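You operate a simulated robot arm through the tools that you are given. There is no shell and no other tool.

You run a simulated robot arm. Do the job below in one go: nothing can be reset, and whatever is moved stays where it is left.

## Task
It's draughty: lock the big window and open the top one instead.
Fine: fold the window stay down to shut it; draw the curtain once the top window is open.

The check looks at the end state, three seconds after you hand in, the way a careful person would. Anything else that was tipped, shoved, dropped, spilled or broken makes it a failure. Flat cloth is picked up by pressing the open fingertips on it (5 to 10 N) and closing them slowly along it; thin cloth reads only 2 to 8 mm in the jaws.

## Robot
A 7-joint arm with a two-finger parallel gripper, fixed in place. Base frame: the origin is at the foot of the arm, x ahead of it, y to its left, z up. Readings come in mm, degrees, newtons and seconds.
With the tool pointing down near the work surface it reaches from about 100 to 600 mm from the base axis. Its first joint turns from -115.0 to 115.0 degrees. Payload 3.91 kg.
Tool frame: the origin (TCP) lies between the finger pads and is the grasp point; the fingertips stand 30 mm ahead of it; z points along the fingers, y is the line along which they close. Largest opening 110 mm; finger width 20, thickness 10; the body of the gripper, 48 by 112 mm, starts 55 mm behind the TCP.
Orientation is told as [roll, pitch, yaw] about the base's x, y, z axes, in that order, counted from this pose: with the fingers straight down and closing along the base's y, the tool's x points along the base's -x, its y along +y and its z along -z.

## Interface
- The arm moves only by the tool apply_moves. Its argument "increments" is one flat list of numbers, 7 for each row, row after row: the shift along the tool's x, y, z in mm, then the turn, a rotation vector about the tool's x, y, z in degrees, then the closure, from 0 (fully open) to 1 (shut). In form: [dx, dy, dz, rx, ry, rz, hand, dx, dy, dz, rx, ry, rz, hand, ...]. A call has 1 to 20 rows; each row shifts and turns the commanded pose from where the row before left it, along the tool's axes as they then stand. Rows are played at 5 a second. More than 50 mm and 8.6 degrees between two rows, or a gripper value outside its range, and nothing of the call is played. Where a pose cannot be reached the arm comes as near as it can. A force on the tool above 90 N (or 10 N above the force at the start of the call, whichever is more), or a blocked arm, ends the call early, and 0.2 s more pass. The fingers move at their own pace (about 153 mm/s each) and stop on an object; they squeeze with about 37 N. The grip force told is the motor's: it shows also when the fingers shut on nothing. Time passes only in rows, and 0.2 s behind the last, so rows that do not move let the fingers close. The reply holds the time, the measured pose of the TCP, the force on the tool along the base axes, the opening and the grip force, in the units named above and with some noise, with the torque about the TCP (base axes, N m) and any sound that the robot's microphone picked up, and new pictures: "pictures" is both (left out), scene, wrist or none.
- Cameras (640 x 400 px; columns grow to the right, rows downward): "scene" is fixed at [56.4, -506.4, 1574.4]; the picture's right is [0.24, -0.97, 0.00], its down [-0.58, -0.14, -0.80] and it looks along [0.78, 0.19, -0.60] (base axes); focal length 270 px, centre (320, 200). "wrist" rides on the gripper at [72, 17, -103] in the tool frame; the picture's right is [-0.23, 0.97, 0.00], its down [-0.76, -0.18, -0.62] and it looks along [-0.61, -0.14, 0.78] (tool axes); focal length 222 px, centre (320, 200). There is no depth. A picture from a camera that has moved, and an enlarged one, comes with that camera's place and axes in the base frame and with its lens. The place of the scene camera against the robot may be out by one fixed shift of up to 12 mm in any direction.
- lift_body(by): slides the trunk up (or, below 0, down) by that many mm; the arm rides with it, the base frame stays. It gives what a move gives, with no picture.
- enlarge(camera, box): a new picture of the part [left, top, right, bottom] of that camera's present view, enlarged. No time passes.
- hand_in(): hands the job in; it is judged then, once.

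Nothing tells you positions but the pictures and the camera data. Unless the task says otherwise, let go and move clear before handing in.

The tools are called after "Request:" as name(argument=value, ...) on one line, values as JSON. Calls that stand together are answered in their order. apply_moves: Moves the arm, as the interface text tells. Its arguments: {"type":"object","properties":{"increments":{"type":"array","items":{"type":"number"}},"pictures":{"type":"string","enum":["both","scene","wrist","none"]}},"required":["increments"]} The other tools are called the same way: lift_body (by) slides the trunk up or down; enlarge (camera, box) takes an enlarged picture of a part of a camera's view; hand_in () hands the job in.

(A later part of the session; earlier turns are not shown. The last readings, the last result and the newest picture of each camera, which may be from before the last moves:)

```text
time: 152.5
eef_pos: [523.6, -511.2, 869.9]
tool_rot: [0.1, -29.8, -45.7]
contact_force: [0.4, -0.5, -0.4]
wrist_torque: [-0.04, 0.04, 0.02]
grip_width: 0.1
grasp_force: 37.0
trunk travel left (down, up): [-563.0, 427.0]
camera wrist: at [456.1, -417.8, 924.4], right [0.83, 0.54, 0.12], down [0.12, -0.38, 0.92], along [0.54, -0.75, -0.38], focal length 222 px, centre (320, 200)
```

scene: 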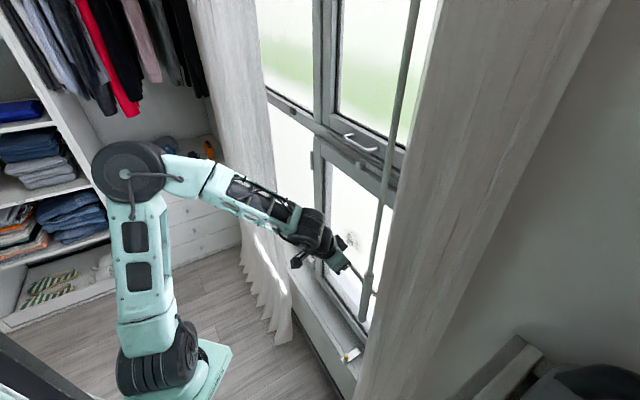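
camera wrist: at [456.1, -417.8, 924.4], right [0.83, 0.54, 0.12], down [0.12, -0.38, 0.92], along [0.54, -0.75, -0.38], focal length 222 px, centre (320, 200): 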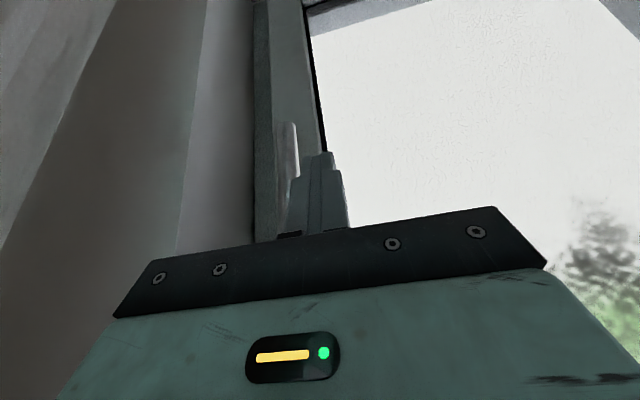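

Request:
apply_moves(increments=[0, -4, 0, 0, 0, 0, 1, 0, -4, 0, 0, 0, 0, 1, 0, -4, 0, 0, 0, 0, 1], pictures="wrist")

Request:
enlarge(camera="scene", box=[300, 110, 420, 210])

```text
time: 153.3
eef_pos: [519.4, -516.5, 868.4]
tool_rot: [0.4, -29.8, -45.6]
contact_force: [12.4, 15.5, 3.7]
wrist_torque: [0.27, -0.3, 0.38]
grip_width: 0.3
grasp_force: 37.5
trunk travel left (down, up): [-563.0, 427.0]
camera wrist: at [449.9, -424.1, 924.3], right [0.83, 0.54, 0.12], down [0.12, -0.38, 0.92], along [0.55, -0.75, -0.38], focal length 222 px, centre (320, 200)
```

wrist: 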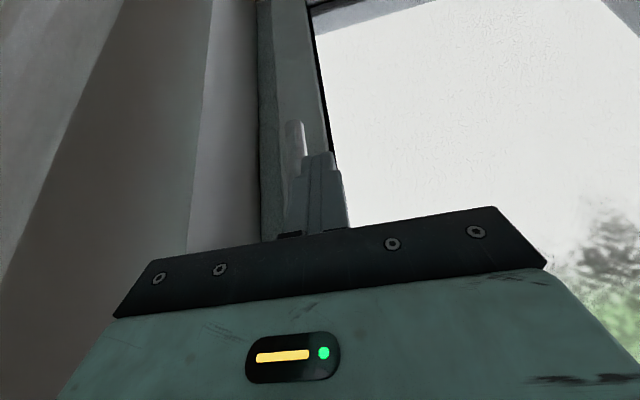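

```text
4.00 times, centred on (360, 160) of scene
camera zoom: at [56.4, -506.4, 1574.4], right [0.24, -0.97, 0.0], down [-0.58, -0.14, -0.8], along [0.78, 0.19, -0.6], focal length 1082 px, centre (160, 360)
```

zoom: 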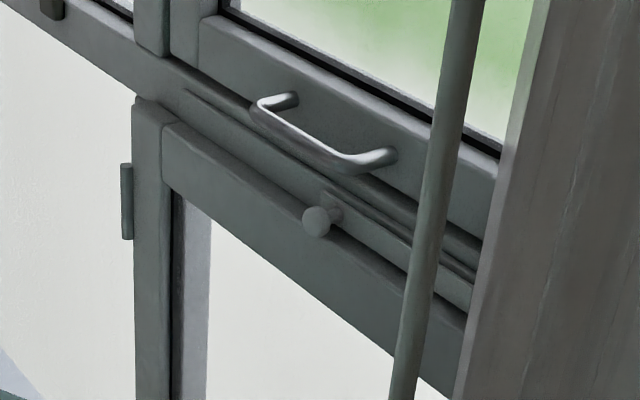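

Request:
apply_moves(increments=[0, -4, 0, 0, 0, 0, 1, 0, 12, 0, 0, 0, 0, 1, 20, 10, -12, 0, 0, 0, 1, 20, 0, -12, 0, 0, 0, 1, 15, 0, -9, 0, 0, 0, 0.5], pictures="both")

Request:
enlarge(camera="wrist", box=[200, 50, 440, 200])

```text
time: 154.5
eef_pos: [484.4, -463.4, 869.3]
tool_rot: [0.0, -29.9, -45.8]
contact_force: [0.6, 0.0, -0.2]
wrist_torque: [0.02, -0.01, 0.02]
grip_width: 55.1
grasp_force: 0.0
trunk travel left (down, up): [-563.0, 427.0]
camera wrist: at [416.6, -370.0, 923.9], right [0.83, 0.54, 0.11], down [0.12, -0.38, 0.92], along [0.54, -0.75, -0.38], focal length 222 px, centre (320, 200)
```

scene: 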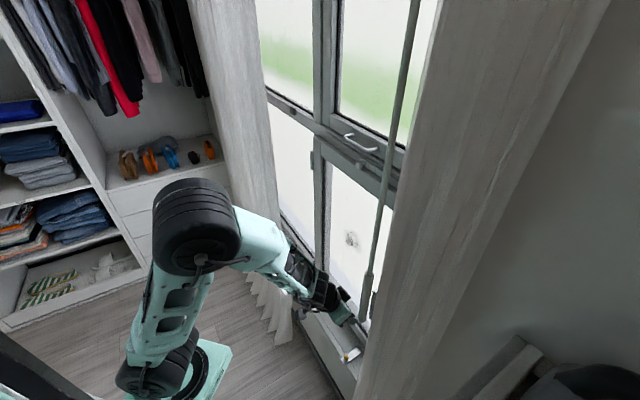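
wrist: 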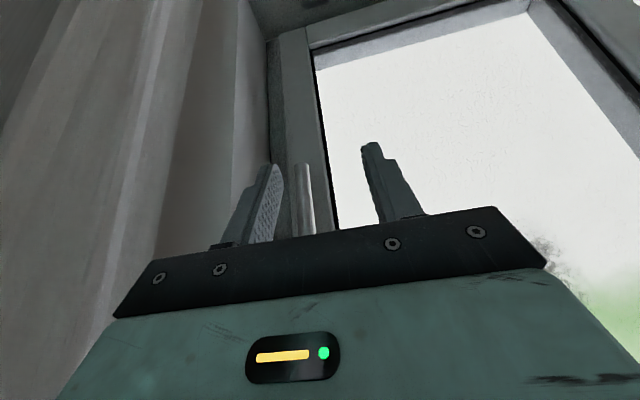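

```text
2.67 times, centred on (320, 125) of wrist
camera zoom: at [416.6, -370.0, 923.9], right [0.83, 0.54, 0.11], down [0.12, -0.38, 0.92], along [0.54, -0.75, -0.38], focal length 592 px, centre (320, 400)
```

zoom: 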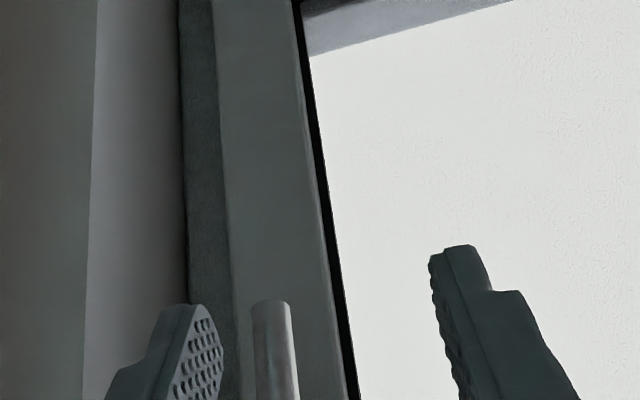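

The big window is shut flush and its lever is fully down. Now up to the top window for a close look at the slider and handle.

Request:
lift_body(by=400)

Request:
apply_moves(increments=[0, 25, -10, 0, 0, 0, 0.5, 0, 25, -10, 0, 0, 0, 0.5, -12, 25, -20, 0, 0, 0, 0.5, -12, 25, -20, 0, 0, 0, 0.5])

Request:
enlarge(camera="wrist", box=[160, 60, 480, 260])

```text
time: 158.3
eef_pos: [484.9, -461.4, 1269.8]
tool_rot: [0.1, -30.0, -45.8]
contact_force: [-0.3, -0.9, -0.9]
wrist_torque: [-0.01, -0.04, 0.02]
grip_width: 55.0
grasp_force: 0.1
trunk travel left (down, up): [-963.0, 27.0]
```

```text
time: 159.3
eef_pos: [543.8, -395.3, 1331.6]
tool_rot: [0.2, -29.8, -47.7]
contact_force: [7.1, 7.8, 0.5]
wrist_torque: [-0.45, 0.46, -0.39]
grip_width: 54.9
grasp_force: 0.1
trunk travel left (down, up): [-963.0, 27.0]
camera wrist: at [478.6, -299.9, 1385.7], right [0.85, 0.51, 0.12], down [0.1, -0.38, 0.92], along [0.51, -0.77, -0.38], focal length 222 px, centre (320, 200)
```

scene: 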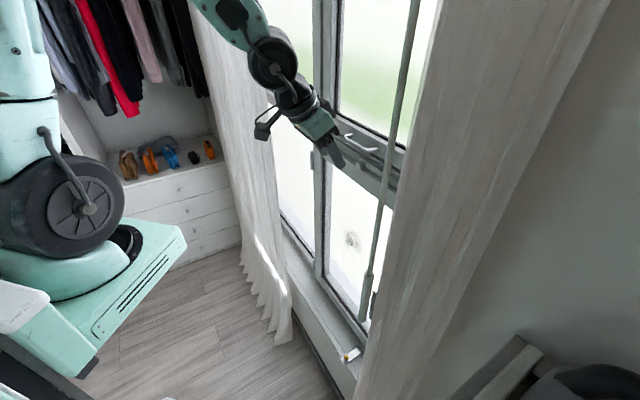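
wrist: 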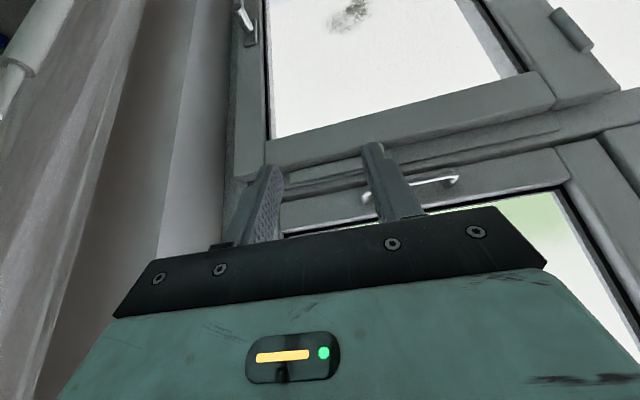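

```text
2.00 times, centred on (320, 160) of wrist
camera zoom: at [478.6, -299.9, 1385.7], right [0.85, 0.51, 0.12], down [0.1, -0.38, 0.92], along [0.51, -0.77, -0.38], focal length 444 px, centre (320, 280)
```

zoom: 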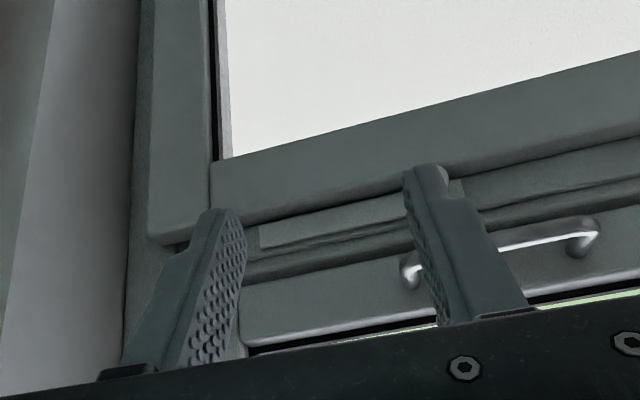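

Request:
apply_moves(increments=[0, 0, 0, 0, 0, 0, 0.5, 0, 0, 0, 0, 0, 0, 0.5], pictures="none")

Request:
enlarge(camera="scene", box=[200, 0, 440, 150])

Request:
enlarge(camera="wrist", box=[400, 0, 640, 200])

```text
time: 159.9
eef_pos: [552.0, -385.0, 1332.6]
tool_rot: [0.1, -29.9, -45.8]
contact_force: [0.0, 0.4, 1.3]
wrist_torque: [-0.03, 0.01, -0.03]
grip_width: 55.1
grasp_force: 0.1
trunk travel left (down, up): [-963.0, 27.0]
```

```text
2.67 times, centred on (320, 75) of scene
camera zoom: at [56.4, -506.4, 1574.4], right [0.24, -0.97, 0.0], down [-0.58, -0.14, -0.8], along [0.78, 0.19, -0.6], focal length 721 px, centre (320, 533)
```

zoom: 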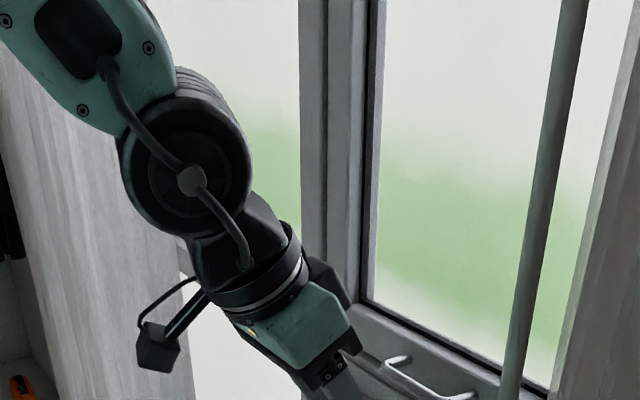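

```text
2.00 times, centred on (520, 100) of wrist
camera zoom: at [483.6, -291.7, 1385.5], right [0.83, 0.54, 0.12], down [0.12, -0.38, 0.92], along [0.54, -0.75, -0.38], focal length 444 px, centre (-80, 400)
```

zoom: 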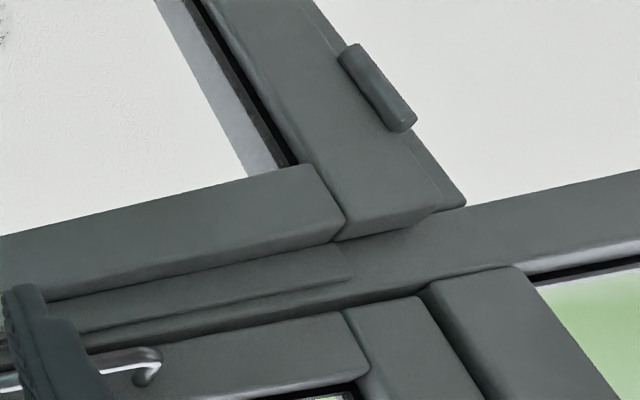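

Request:
apply_moves(increments=[-11, 8, -19, 0, 0, 0, 1, -11, 8, -19, 0, 0, 0, 1, -11, 8, -19, 0, 0, 0, 1], pictures="wrist")

Request:
enlarge(camera="wrist", box=[200, 30, 520, 230])

```text
time: 160.7
eef_pos: [568.3, -369.0, 1397.8]
tool_rot: [0.1, -29.9, -45.8]
contact_force: [0.4, -0.3, 0.5]
wrist_torque: [0.01, 0.0, 0.0]
grip_width: 0.0
grasp_force: 37.0
trunk travel left (down, up): [-963.0, 27.0]
camera wrist: at [499.0, -275.8, 1453.0], right [0.83, 0.54, 0.12], down [0.12, -0.38, 0.92], along [0.54, -0.75, -0.38], focal length 222 px, centre (320, 200)
```

wrist: 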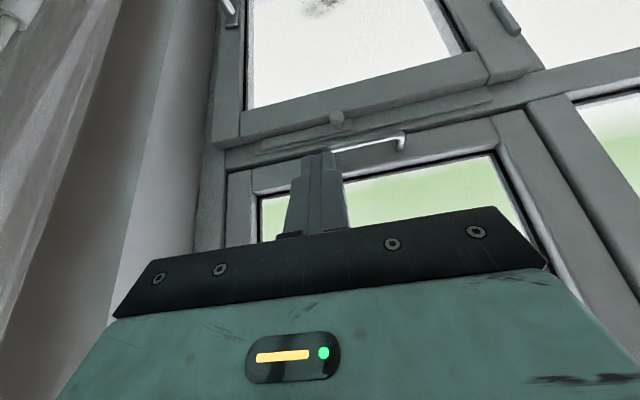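

```text
2.00 times, centred on (360, 130) of wrist
camera zoom: at [499.0, -275.8, 1453.0], right [0.83, 0.54, 0.12], down [0.12, -0.38, 0.92], along [0.54, -0.75, -0.38], focal length 444 px, centre (240, 340)
```

zoom: 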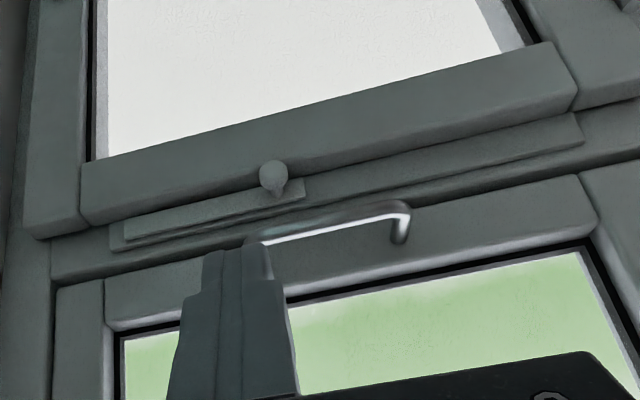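

Request:
apply_moves(increments=[-6, 5, 3, 0, -8, 0, 1, -6, 5, 3, 0, -8, 0, 1, -6, 0, 3, 0, -8, 0, 1, -6, 0, 3, 0, -8, 0, 1], pictures="wrist")

```text
time: 161.7
eef_pos: [592.6, -380.8, 1406.4]
tool_rot: [0.3, -62.1, -46.0]
contact_force: [-1.6, -0.5, -0.1]
wrist_torque: [0.02, -0.03, 0.02]
grip_width: 0.0
grasp_force: 36.8
trunk travel left (down, up): [-963.0, 27.0]
camera wrist: at [516.5, -280.0, 1392.0], right [0.77, 0.6, 0.2], down [-0.26, 0.01, 0.96], along [0.58, -0.8, 0.17], focal length 222 px, centre (320, 200)
```

wrist: 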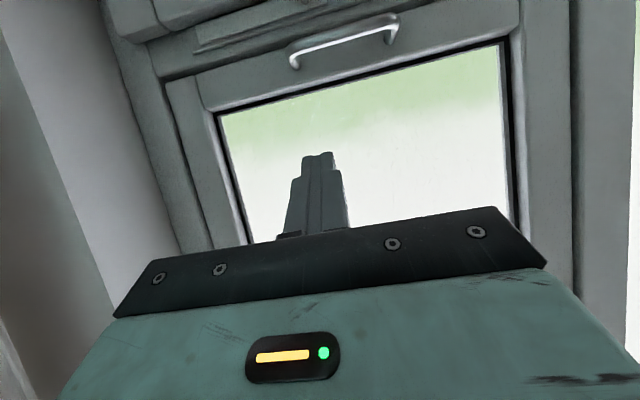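

Request:
enlarge(camera="wrist", box=[100, 0, 420, 200])

Request:
enlarge(camera="wrist", box=[400, 0, 640, 300])

Request:
enlarge(camera="scene", box=[300, 0, 460, 100])

```text
2.00 times, centred on (260, 100) of wrist
camera zoom: at [516.5, -280.0, 1392.0], right [0.77, 0.6, 0.2], down [-0.26, 0.01, 0.96], along [0.58, -0.8, 0.17], focal length 444 px, centre (440, 400)
```

zoom: 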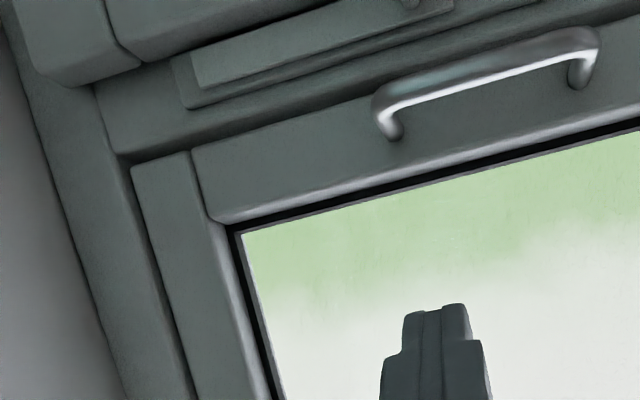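

```text
1.33 times, centred on (520, 150) of wrist
camera zoom: at [516.5, -280.0, 1392.0], right [0.77, 0.6, 0.2], down [-0.26, 0.01, 0.96], along [0.58, -0.8, 0.17], focal length 296 px, centre (53, 267)
```

zoom: 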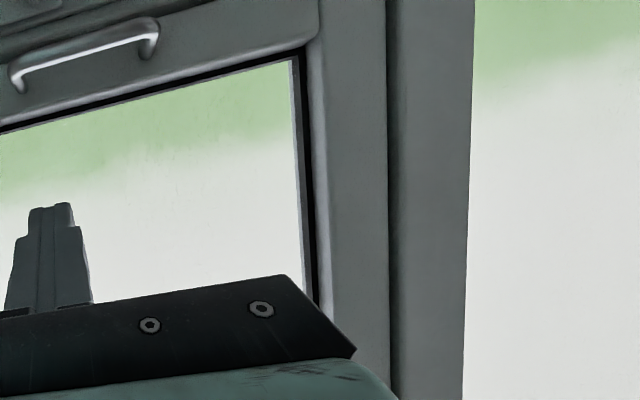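

```text
4.00 times, centred on (380, 50) of scene
camera zoom: at [56.4, -506.4, 1574.4], right [0.24, -0.97, 0.0], down [-0.58, -0.14, -0.8], along [0.78, 0.19, -0.6], focal length 1082 px, centre (80, 800)
```

zoom: 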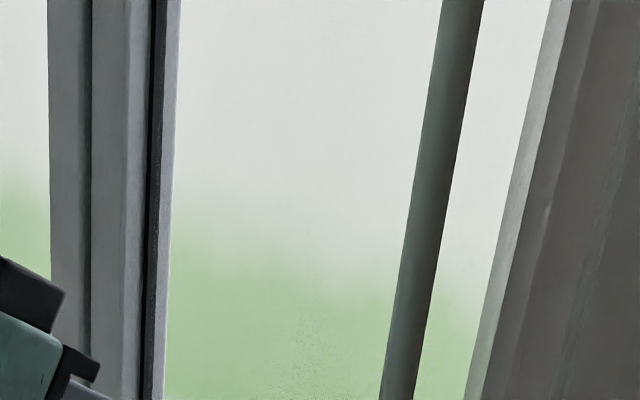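

I can't see hinges on the top sash's sides, so it should be top-hung; its bow handle spans about w 133–226 at z≈1278, n≈−803. I'll bring closed fingertips to the handle and test gently which way it moves.

Request:
apply_moves(increments=[15.6, 7.5, 24.4, 0, 0, 0, 1, 15.6, 7.5, 24.4, 0, 0, 0, 1, 15.6, 7.5, 24.4, 0, 0, 0, 1, 15.6, 7.5, 24.4, 0, 0, 0, 1])

Request:
enlarge(camera="wrist", box=[160, 60, 480, 260])

```text
time: 162.7
eef_pos: [652.8, -400.6, 1306.5]
tool_rot: [0.3, -61.9, -46.1]
contact_force: [0.1, -0.3, 0.3]
wrist_torque: [0.0, -0.03, -0.03]
grip_width: 0.1
grasp_force: 36.8
trunk travel left (down, up): [-963.0, 27.0]
camera wrist: at [577.0, -298.4, 1291.6], right [0.77, 0.6, 0.2], down [-0.26, 0.01, 0.97], along [0.58, -0.8, 0.17], focal length 222 px, centre (320, 200)
```

scene: 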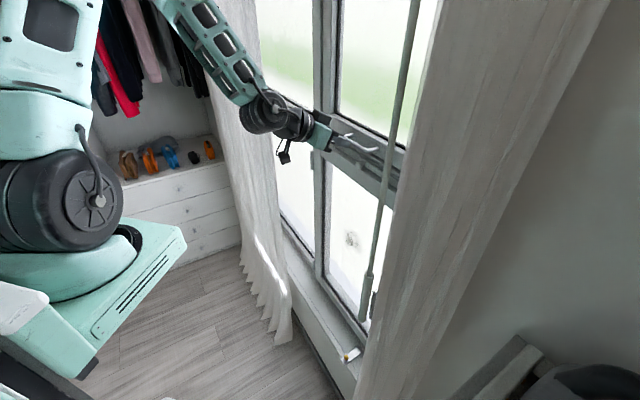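
wrist: 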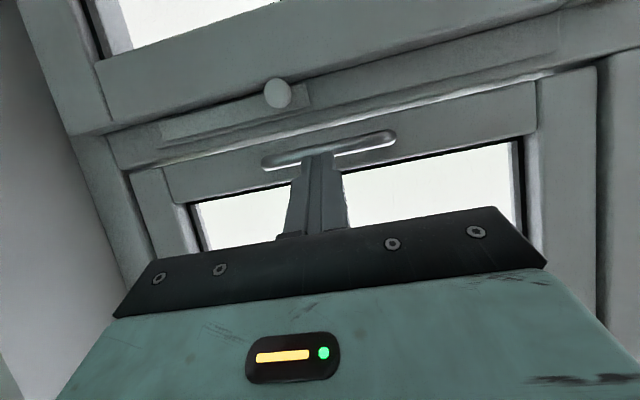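

```text
2.00 times, centred on (320, 160) of wrist
camera zoom: at [577.0, -298.4, 1291.6], right [0.77, 0.6, 0.2], down [-0.26, 0.01, 0.97], along [0.58, -0.8, 0.17], focal length 444 px, centre (320, 280)
```

zoom: 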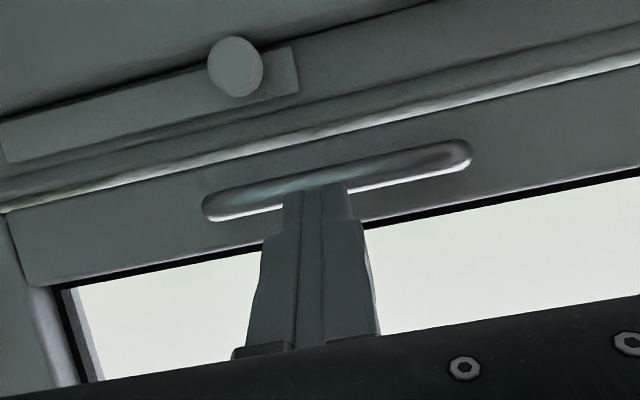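

Request:
apply_moves(increments=[-3.2, 1, 21, 0, 0, 0, 1, -1.9, 0, 3.5, 0, 0, 0, 1, -1.9, 0, 3.5, 0, 0, 0, 1, -1.9, 0, 3.5, 0, 0, 0, 1, -1.9, 0, 3.5, 0, 0, 0, 1], pictures="wrist")

```text
time: 163.9
eef_pos: [681.0, -426.2, 1298.6]
tool_rot: [0.2, -62.0, -45.9]
contact_force: [-3.1, 1.6, -0.4]
wrist_torque: [0.06, 0.05, -0.08]
grip_width: 0.0
grasp_force: 36.9
trunk travel left (down, up): [-963.0, 27.0]
camera wrist: at [604.1, -324.2, 1284.8], right [0.77, 0.6, 0.2], down [-0.26, 0.01, 0.97], along [0.58, -0.8, 0.17], focal length 222 px, centre (320, 200)
```

wrist: 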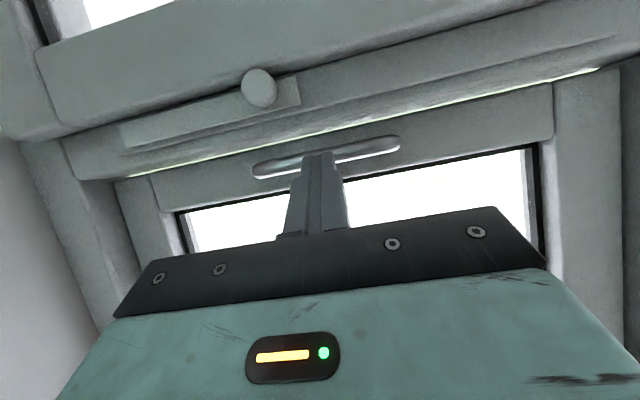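

The top sash yields outward with only a few newtons: it is unlocked and opens outward. I keep pushing the handle outward along its arc.

Request:
apply_moves(increments=[-4.2, 0, 6.8, 0, 0, 0, 1, -4.2, 0, 6.8, 0, 0, 0, 1, -4.2, 0, 6.8, 0, 0, 0, 1, -4.2, 0, 6.8, 0, 0, 0, 1, -4.5, 0, 6.7, 0, 0, 0, 1, -4.5, 0, 6.7, 0, 0, 0, 1])

```text
time: 165.3
eef_pos: [714.6, -460.1, 1302.6]
tool_rot: [0.3, -62.0, -46.0]
contact_force: [-3.5, 6.2, -0.4]
wrist_torque: [0.2, 0.06, 0.06]
grip_width: 0.0
grasp_force: 36.5
trunk travel left (down, up): [-963.0, 27.0]
camera wrist: at [637.7, -358.6, 1288.6], right [0.77, 0.6, 0.2], down [-0.26, 0.01, 0.96], along [0.58, -0.8, 0.17], focal length 222 px, centre (320, 200)
```

scene: 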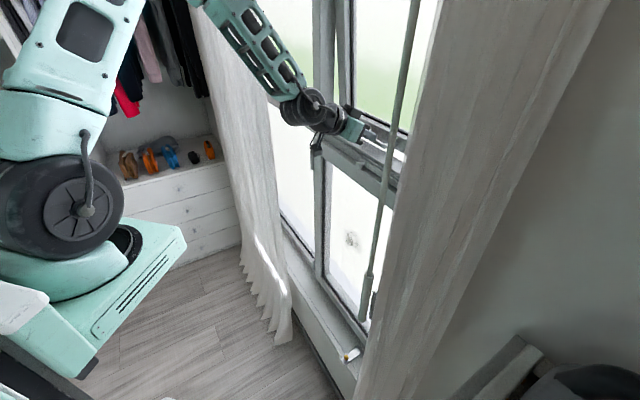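
wrist: 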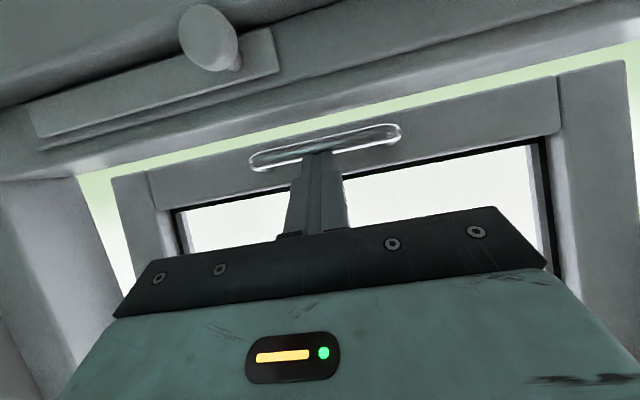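

Request:
apply_moves(increments=[-6, 0, 8.1, 0, 0, 0, 1, -6, 0, 8.1, 0, 0, 0, 1, -6, 0, 8.1, 0, 0, 0, 1, -6.4, 0, 7.9, 0, 0, 0, 1, -6.4, 0, 7.9, 0, 0, 0, 1, -6.4, 0, 7.9, 0, 0, 0, 1])

```text
time: 166.7
eef_pos: [756.0, -499.8, 1312.2]
tool_rot: [0.2, -61.8, -45.9]
contact_force: [-5.8, 5.5, 0.2]
wrist_torque: [0.06, 0.01, 0.07]
grip_width: 0.2
grasp_force: 37.0
trunk travel left (down, up): [-963.0, 27.0]
camera wrist: at [679.9, -399.6, 1297.7], right [0.77, 0.6, 0.2], down [-0.26, 0.01, 0.97], along [0.58, -0.8, 0.16], focal length 222 px, centre (320, 200)
```

scene: 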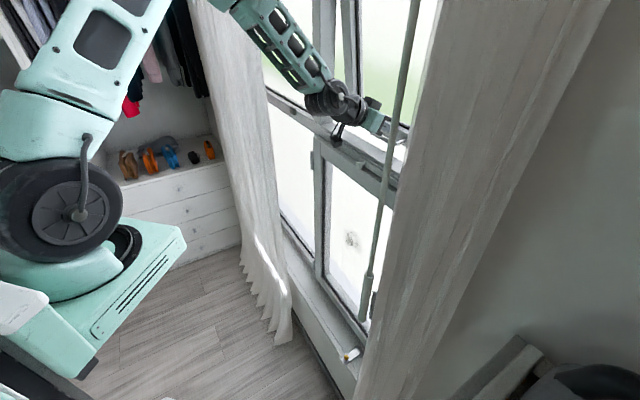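
wrist: 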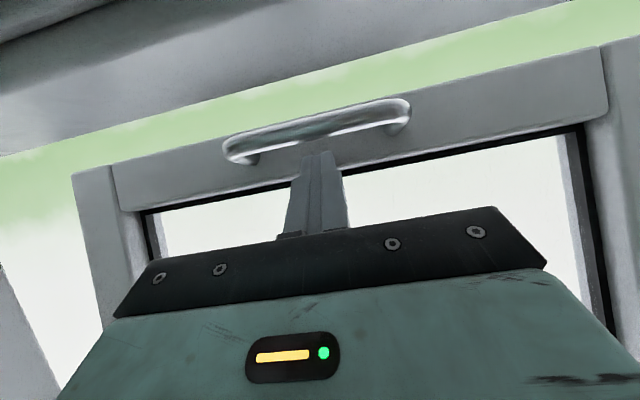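

Request:
apply_moves(increments=[-5.6, 0, 8.4, 0, 0, 0, 1, -5.6, 0, 8.4, 0, 0, 0, 1, -6, 0, 8.1, 0, 0, 0, 1, -6, 0, 8.1, 0, 0, 0, 1, -6.4, 0, 7.9, 0, 0, 0, 1, -6.4, 0, 7.9, 0, 0, 0, 1])

```text
time: 168.1
eef_pos: [797.8, -544.6, 1323.7]
tool_rot: [0.5, -61.9, -45.9]
contact_force: [-1.5, 8.5, -0.7]
wrist_torque: [0.07, 0.04, 0.22]
grip_width: 0.1
grasp_force: 36.9
trunk travel left (down, up): [-963.0, 27.0]
camera wrist: at [721.4, -443.5, 1307.5], right [0.77, 0.6, 0.2], down [-0.26, 0.01, 0.96], along [0.58, -0.8, 0.17], focal length 222 px, centre (320, 200)
```

scene: 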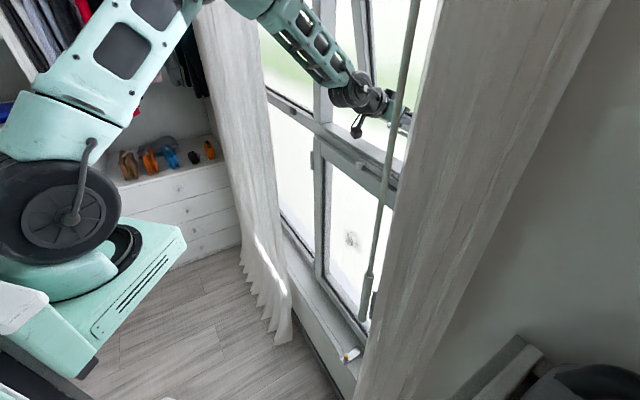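
wrist: 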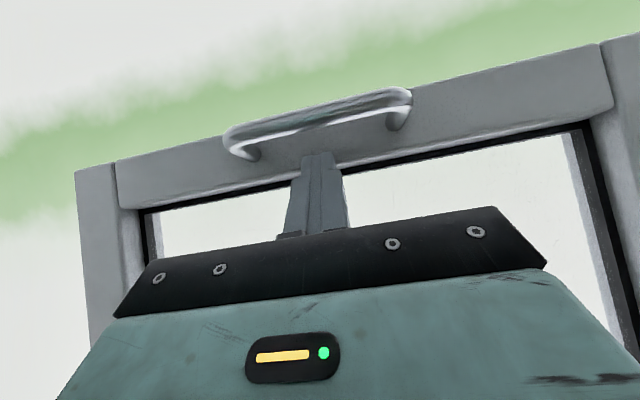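

Request:
apply_moves(increments=[-4.7, 0, 8.8, 0, 0, 0, 1, -4.7, 0, 8.8, 0, 0, 0, 1, -4.7, 0, 8.8, 0, 0, 0, 1, -4.7, 0, 8.8, 0, 0, 0, 1, -4.7, 0, 8.8, 0, 0, 0, 1])

```text
time: 169.1
eef_pos: [814.1, -561.8, 1327.5]
tool_rot: [0.4, -61.6, -46.1]
contact_force: [-65.0, 60.4, 34.4]
wrist_torque: [-0.13, 0.14, 0.28]
grip_width: 0.0
grasp_force: 37.0
trunk travel left (down, up): [-963.0, 27.0]
stopped in row 4: the force on the tool passed its limit at 102 N (the readings are from after the stop); the commanded pose is now the measured one
camera wrist: at [738.7, -461.0, 1313.4], right [0.77, 0.6, 0.2], down [-0.26, 0.01, 0.97], along [0.58, -0.8, 0.16], focal length 222 px, centre (320, 200)
```

scene: 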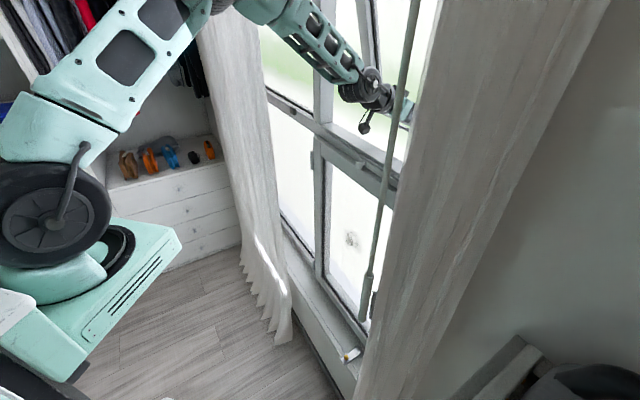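
wrist: 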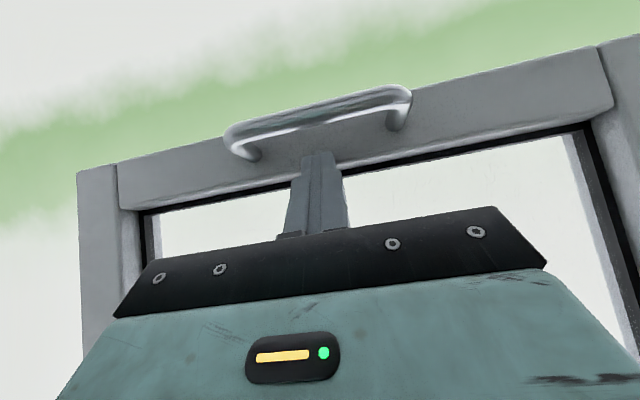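

The top window has reached its stop. I draw back and see whether it stays open.

Request:
apply_moves(increments=[4.7, 0, -8.8, 0, 0, 0, 1, 9.4, 0, -17.6, 0, 0, 0, 1, 9.4, 0, -17.6, 0, 0, 0, 1, 14, 0, -26.4, 0, 0, 0, 1, 14, 0, -26.4, 0, 0, 0, 1])

```text
time: 170.3
eef_pos: [744.4, -488.9, 1322.9]
tool_rot: [0.4, -61.4, -46.1]
contact_force: [0.9, -1.0, -0.7]
wrist_torque: [0.01, 0.03, 0.01]
grip_width: 0.0
grasp_force: 36.8
trunk travel left (down, up): [-963.0, 27.0]
camera wrist: at [668.2, -388.6, 1309.8], right [0.77, 0.6, 0.2], down [-0.26, 0.0, 0.97], along [0.58, -0.8, 0.16], focal length 222 px, centre (320, 200)
```

scene: 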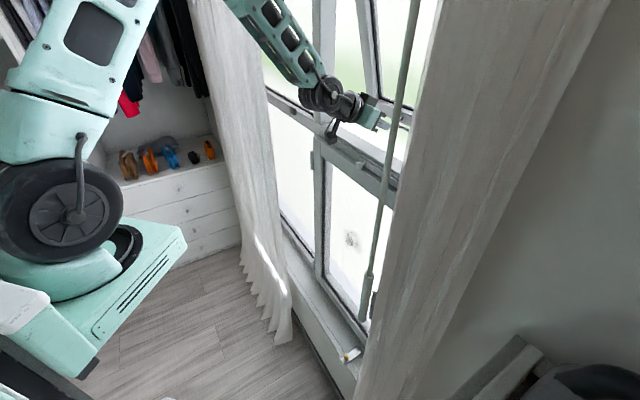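
wrist: 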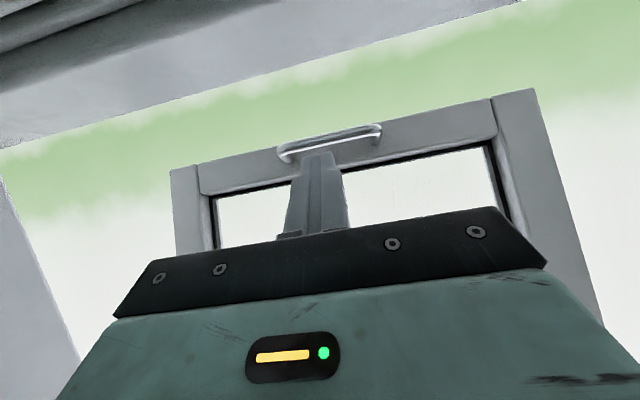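

The top window stays open by itself. I withdraw into the room, reduce the tilt and lower the trunk to go for the curtain wand.

Request:
apply_moves(increments=[19, 0, -35, 0, 0, 0, 1, 19, 0, -35, 0, 0, 0, 1, 19, 0, -35, 0, 0, 0, 1, 19, 0, -35, 0, 0, 0, 1, 10, 0, -17, 0, 7.8, 0, 1, 0, 0, 0, 0, 7.8, 0, 1, 0, 0, 0, 0, 7.8, 0, 0.5, 0, 0, 0, 0, 7.8, 0, 0])

Request:
enlarge(camera="scene", box=[240, 0, 480, 200])

```text
time: 172.1
eef_pos: [620.0, -362.4, 1319.8]
tool_rot: [0.2, -30.1, -45.6]
contact_force: [-0.8, 0.0, 0.7]
wrist_torque: [0.0, -0.02, -0.02]
grip_width: 110.0
grasp_force: 0.0
trunk travel left (down, up): [-963.0, 27.0]
camera wrist: at [551.0, -269.5, 1374.7], right [0.83, 0.54, 0.12], down [0.11, -0.37, 0.92], along [0.54, -0.75, -0.37], focal length 222 px, centre (320, 200)
```

scene: 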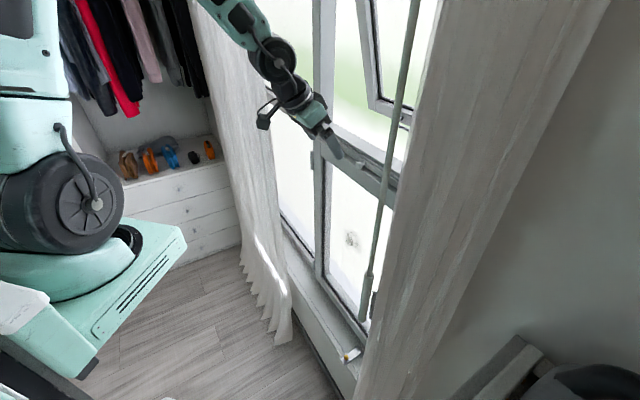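
wrist: 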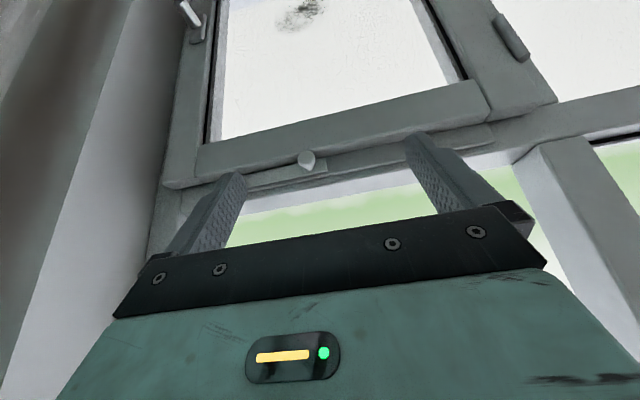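

```text
2.00 times, centred on (360, 100) of scene
camera zoom: at [56.4, -506.4, 1574.4], right [0.24, -0.97, 0.0], down [-0.58, -0.14, -0.8], along [0.78, 0.19, -0.6], focal length 541 px, centre (240, 400)
```

zoom: 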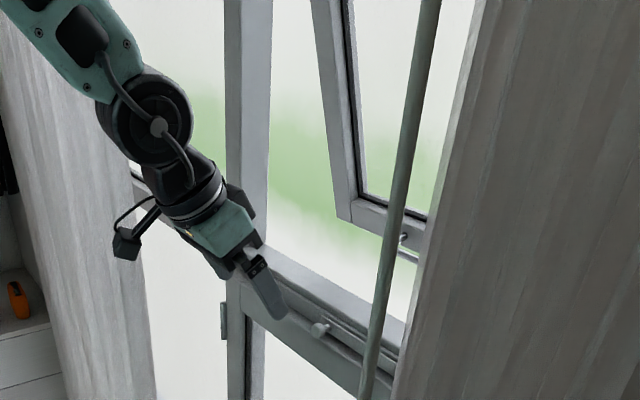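

The top window stands wide open. Now down and over to the curtain wand.

Request:
lift_body(by=-190)

Request:
apply_moves(increments=[26, -20, -15, 0, 0, 0, 0, 26, -30, -15, 0, 0, 0, 0, 26, -40, -15, 0, 0, 0, 0, 26, -40, -15, 0, 0, 0, 0, 0, -40, 0, 0, 0, 0, 0, 0, -40, 0, 0, 0, 0, 0, 0, -40, 0, 0, 0, 0, 0])

```text
time: 174.2
eef_pos: [619.6, -362.9, 1130.3]
tool_rot: [0.2, -30.1, -45.8]
contact_force: [-0.3, 0.6, -0.1]
wrist_torque: [0.05, 0.03, 0.0]
grip_width: 110.0
grasp_force: 0.0
trunk travel left (down, up): [-773.0, 217.0]
```

```text
time: 175.8
eef_pos: [382.5, -457.6, 1141.0]
tool_rot: [0.8, -30.1, -44.5]
contact_force: [46.7, 57.8, 31.4]
wrist_torque: [-0.35, -0.33, 1.19]
grip_width: 73.0
grasp_force: 0.0
out of reach, approached as far as the arm can: row 4
trunk travel left (down, up): [-773.0, 217.0]
camera wrist: at [310.5, -367.0, 1194.7], right [0.82, 0.56, 0.13], down [0.11, -0.38, 0.92], along [0.56, -0.74, -0.37], focal length 222 px, centre (320, 200)
```

scene: 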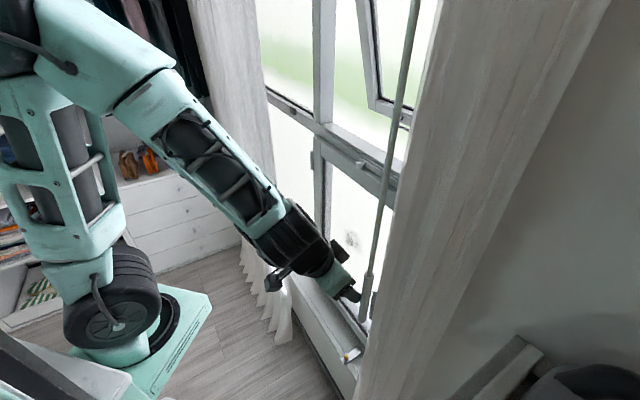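
wrist: 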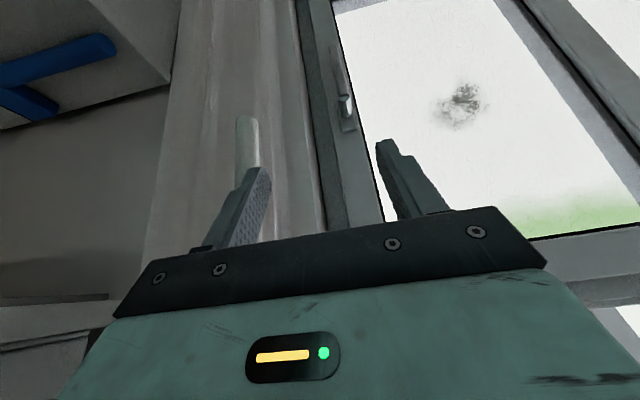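

Request:
apply_moves(increments=[0, 20, 0, 0, 0, 0, 0, 0, 25, 0, 0, 0, 0, 0])

Request:
enlarge(camera="wrist", box=[140, 60, 380, 260])

Request:
enlarge(camera="scene", box=[300, 200, 460, 340])

```text
time: 176.3
eef_pos: [402.7, -437.4, 1138.3]
tool_rot: [0.1, -30.1, -46.2]
contact_force: [0.2, 0.3, 0.4]
wrist_torque: [-0.04, 0.0, -0.03]
grip_width: 110.0
grasp_force: 0.1
trunk travel left (down, up): [-773.0, 217.0]
camera wrist: at [334.7, -343.9, 1192.4], right [0.84, 0.53, 0.11], down [0.11, -0.37, 0.92], along [0.53, -0.76, -0.37], focal length 222 px, centre (320, 200)
```

scene: 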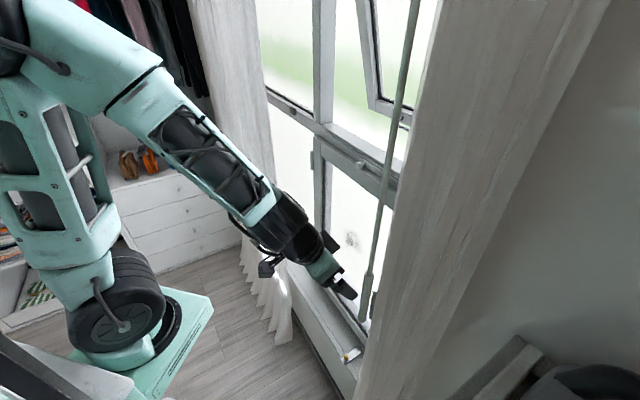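
wrist: 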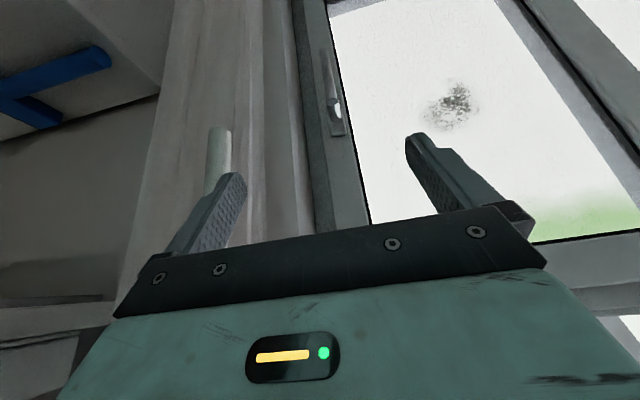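

```text
2.00 times, centred on (260, 160) of wrist
camera zoom: at [334.7, -343.9, 1192.4], right [0.84, 0.53, 0.11], down [0.11, -0.37, 0.92], along [0.53, -0.76, -0.37], focal length 444 px, centre (440, 280)
```

zoom: 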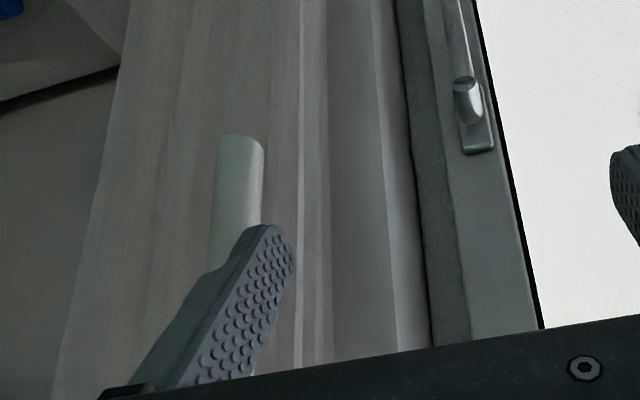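

```text
2.86 times, centred on (380, 270) of scene
camera zoom: at [56.4, -506.4, 1574.4], right [0.24, -0.97, 0.0], down [-0.58, -0.14, -0.8], along [0.78, 0.19, -0.6], focal length 773 px, centre (149, 0)
```

zoom: 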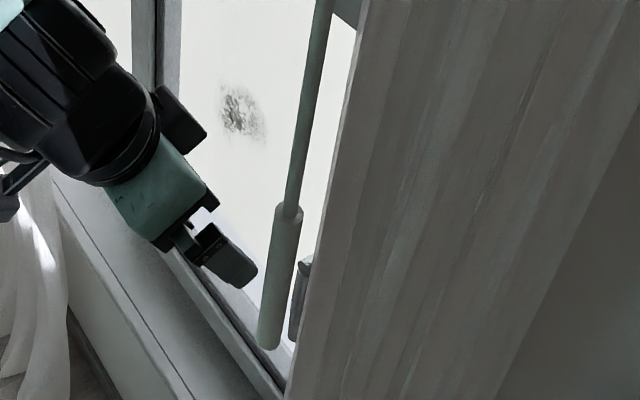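

Request:
apply_moves(increments=[14.7, -4, -8.5, 0, 0, 0, 0, 14.7, -12, -8.5, 0, 0, 0, 0, 0, -24, 0, 0, 0, 0, 0, 0, -24, 0, 0, 0, 0, 0, 0, -22, 0, 0, 0, 0, 0])

```text
time: 177.6
eef_pos: [323.2, -483.0, 1145.2]
tool_rot: [0.3, -30.1, -45.7]
contact_force: [0.6, -0.1, -0.5]
wrist_torque: [-0.02, 0.01, -0.03]
grip_width: 109.9
grasp_force: 0.1
out of reach, approached as far as the arm can: row 2
trunk travel left (down, up): [-773.0, 217.0]
camera wrist: at [254.6, -389.8, 1198.1], right [0.83, 0.54, 0.12], down [0.11, -0.37, 0.92], along [0.54, -0.75, -0.37], focal length 222 px, centre (320, 200)
```

scene: 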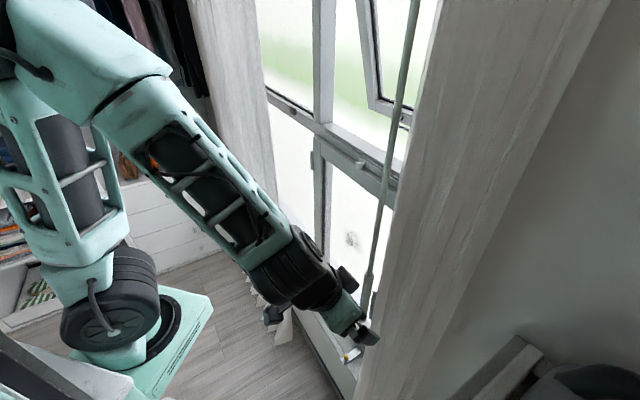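
wrist: 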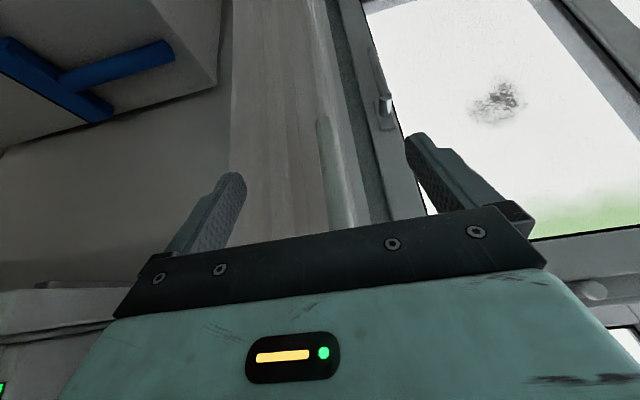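

Request:
apply_moves(increments=[-14, 0.3, 2.4, 0, 0, 0, 0, -14, 0.3, 2.4, 0, 0, 0, 0, -14, 0.3, 2.4, 0, 0, 0, 0], pictures="wrist")

```text
time: 178.3
eef_pos: [345.4, -505.0, 1156.5]
tool_rot: [0.5, -29.6, -46.1]
contact_force: [-44.3, 48.9, -17.6]
wrist_torque: [-3.62, -3.09, 0.45]
grip_width: 110.4
grasp_force: 0.1
trunk travel left (down, up): [-773.0, 217.0]
camera wrist: at [276.5, -412.5, 1211.5], right [0.84, 0.54, 0.12], down [0.11, -0.38, 0.92], along [0.54, -0.75, -0.38], focal length 222 px, centre (320, 200)
```

wrist: 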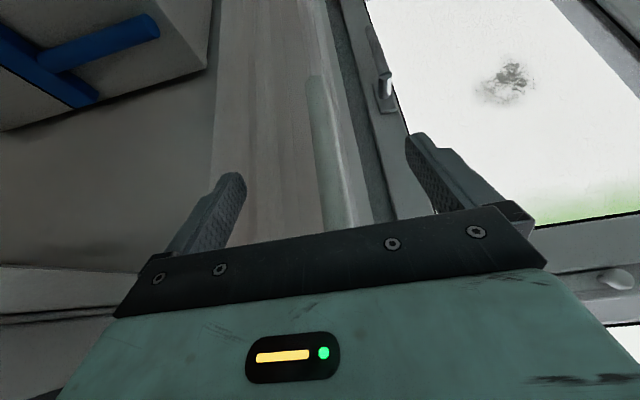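

Request:
enlarge(camera="scene", box=[300, 200, 460, 340])

Request:
enlarge(camera="wrist", box=[220, 60, 460, 240])

```text
2.86 times, centred on (380, 270) of scene
camera zoom: at [56.4, -506.4, 1574.4], right [0.24, -0.97, 0.0], down [-0.58, -0.14, -0.8], along [0.78, 0.19, -0.6], focal length 773 px, centre (149, 0)
```

zoom: 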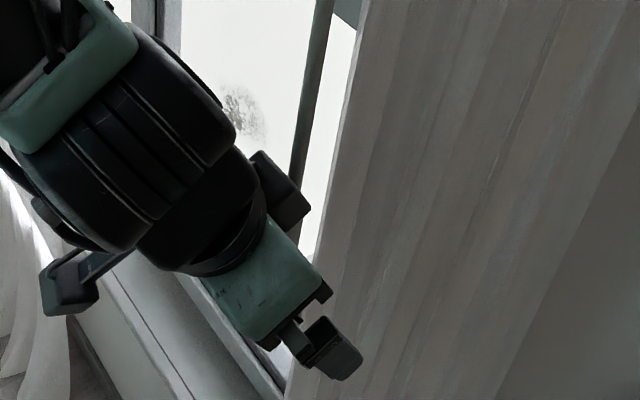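

```text
2.22 times, centred on (340, 150) of wrist
camera zoom: at [276.5, -412.5, 1211.5], right [0.84, 0.54, 0.12], down [0.11, -0.38, 0.92], along [0.54, -0.75, -0.38], focal length 494 px, centre (276, 311)
```

zoom: 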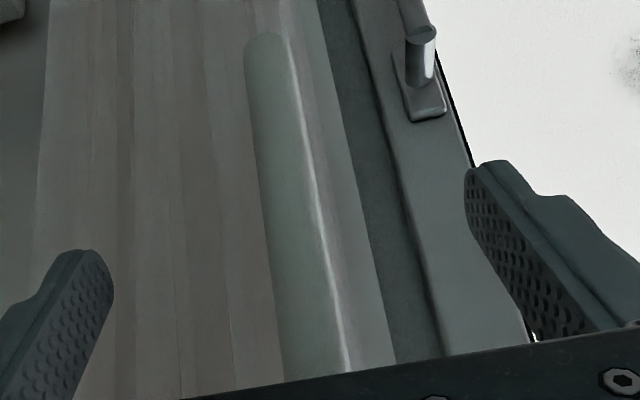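

A sensor block on the outer side of the wrist touched the wand, so gripping straight on won't work at this tilt. I back off, go below the wand's end, turn the hand more sideways and flatter, then rise so the wand handle slides in between the fingers.

Request:
apply_moves(increments=[14, 0, -8, 0, 0, 0, 0, 14, 2, -8, 0, 0, 0, 0.45], pictures="none")

Request:
lift_body(by=-225)

Request:
apply_moves(increments=[-18, 4, 10, 0, 0, 0, 0.45, -18, 4, 10, 0, 0, 0, 0.45])

```text
time: 178.9
eef_pos: [331.2, -487.9, 1159.5]
tool_rot: [0.1, -30.3, -45.7]
contact_force: [0.6, -0.5, 0.0]
wrist_torque: [0.02, 0.0, -0.03]
grip_width: 60.7
grasp_force: 0.1
trunk travel left (down, up): [-773.0, 217.0]
```

```text
time: 181.3
eef_pos: [330.3, -486.4, 935.8]
tool_rot: [0.2, -30.1, -45.7]
contact_force: [0.4, -0.3, 1.0]
wrist_torque: [-0.03, 0.02, 0.0]
grip_width: 60.5
grasp_force: 0.1
trunk travel left (down, up): [-548.0, 442.0]
```

```text
time: 181.9
eef_pos: [365.9, -509.8, 934.0]
tool_rot: [0.3, -30.1, -45.7]
contact_force: [0.2, -0.4, 0.7]
wrist_torque: [0.02, -0.05, 0.01]
grip_width: 60.5
grasp_force: 0.1
trunk travel left (down, up): [-548.0, 442.0]
camera wrist: at [297.1, -416.6, 987.0], right [0.83, 0.54, 0.12], down [0.11, -0.37, 0.92], along [0.54, -0.75, -0.37], focal length 222 px, centre (320, 200)
```

scene: 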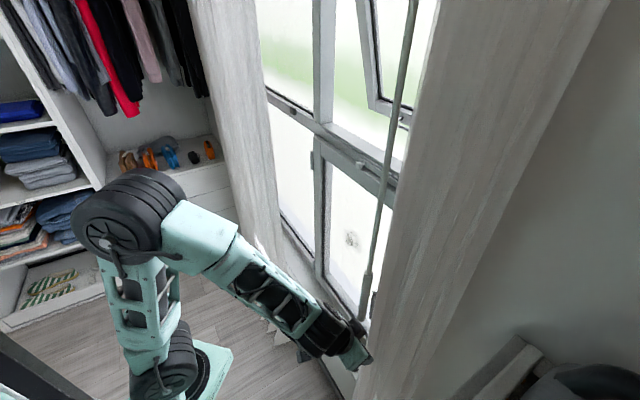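
wrist: 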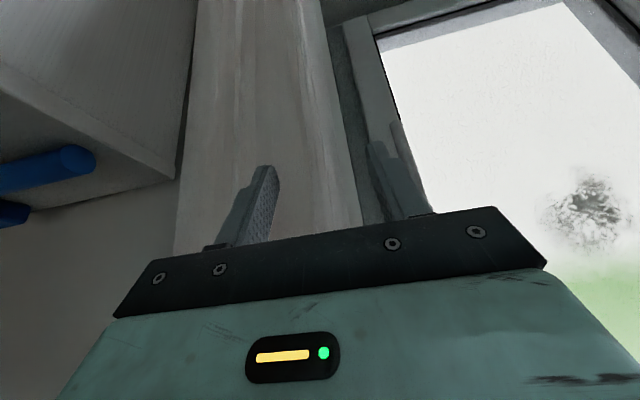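

Request:
apply_moves(increments=[5, 0, -3, 3.86, 0, 6.68, 0.45, 0, 0, 0, 3.86, 0, 6.68, 0.45, 0, 0, 0, 3.86, 0, 6.68, 0.45, 0, 0, 0, 3.86, 0, 6.68, 0.45, 0, 0, 0, 3.86, 0, 6.68, 0.45, 0, 0, 0, 3.86, 0, 6.68, 0.45, 0, 0, 0, 3.86, 0, 6.68, 0.45, 0, 0, 0, 0, -7.4, 0, 0.45, 0, 0, 0, 0, -7.4, 0, 0.45, 0, 0, 0, 0, -7.4, 0, 0.45])

```text
time: 184.1
eef_pos: [359.8, -503.3, 932.9]
tool_rot: [-0.3, -51.9, -99.4]
contact_force: [2.5, 20.6, -19.8]
wrist_torque: [0.97, 0.59, 0.74]
grip_width: 60.4
grasp_force: 0.1
trunk travel left (down, up): [-548.0, 442.0]
camera wrist: at [397.2, -382.6, 940.6], right [0.94, -0.3, 0.18], down [-0.17, 0.05, 0.98], along [-0.31, -0.95, -0.01], focal length 222 px, centre (320, 200)
```

scene: 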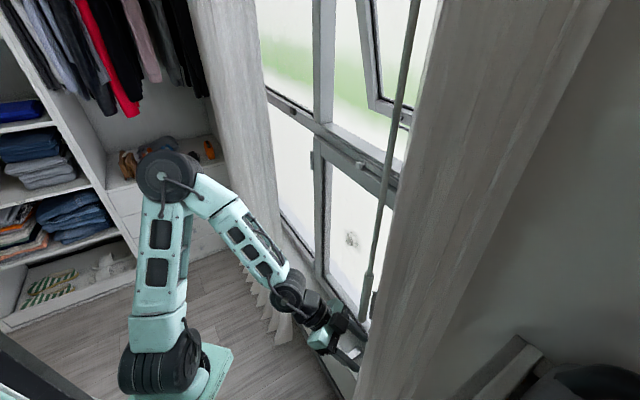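
wrist: 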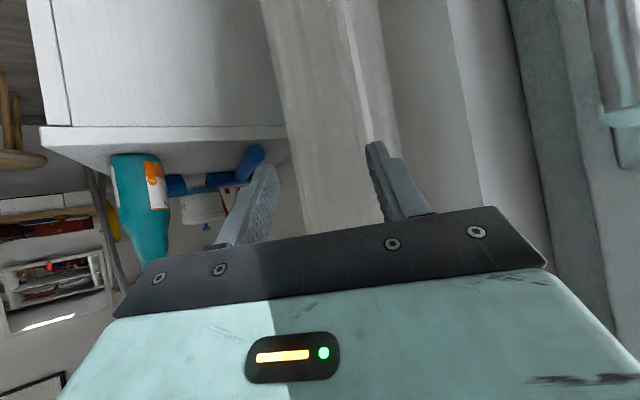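

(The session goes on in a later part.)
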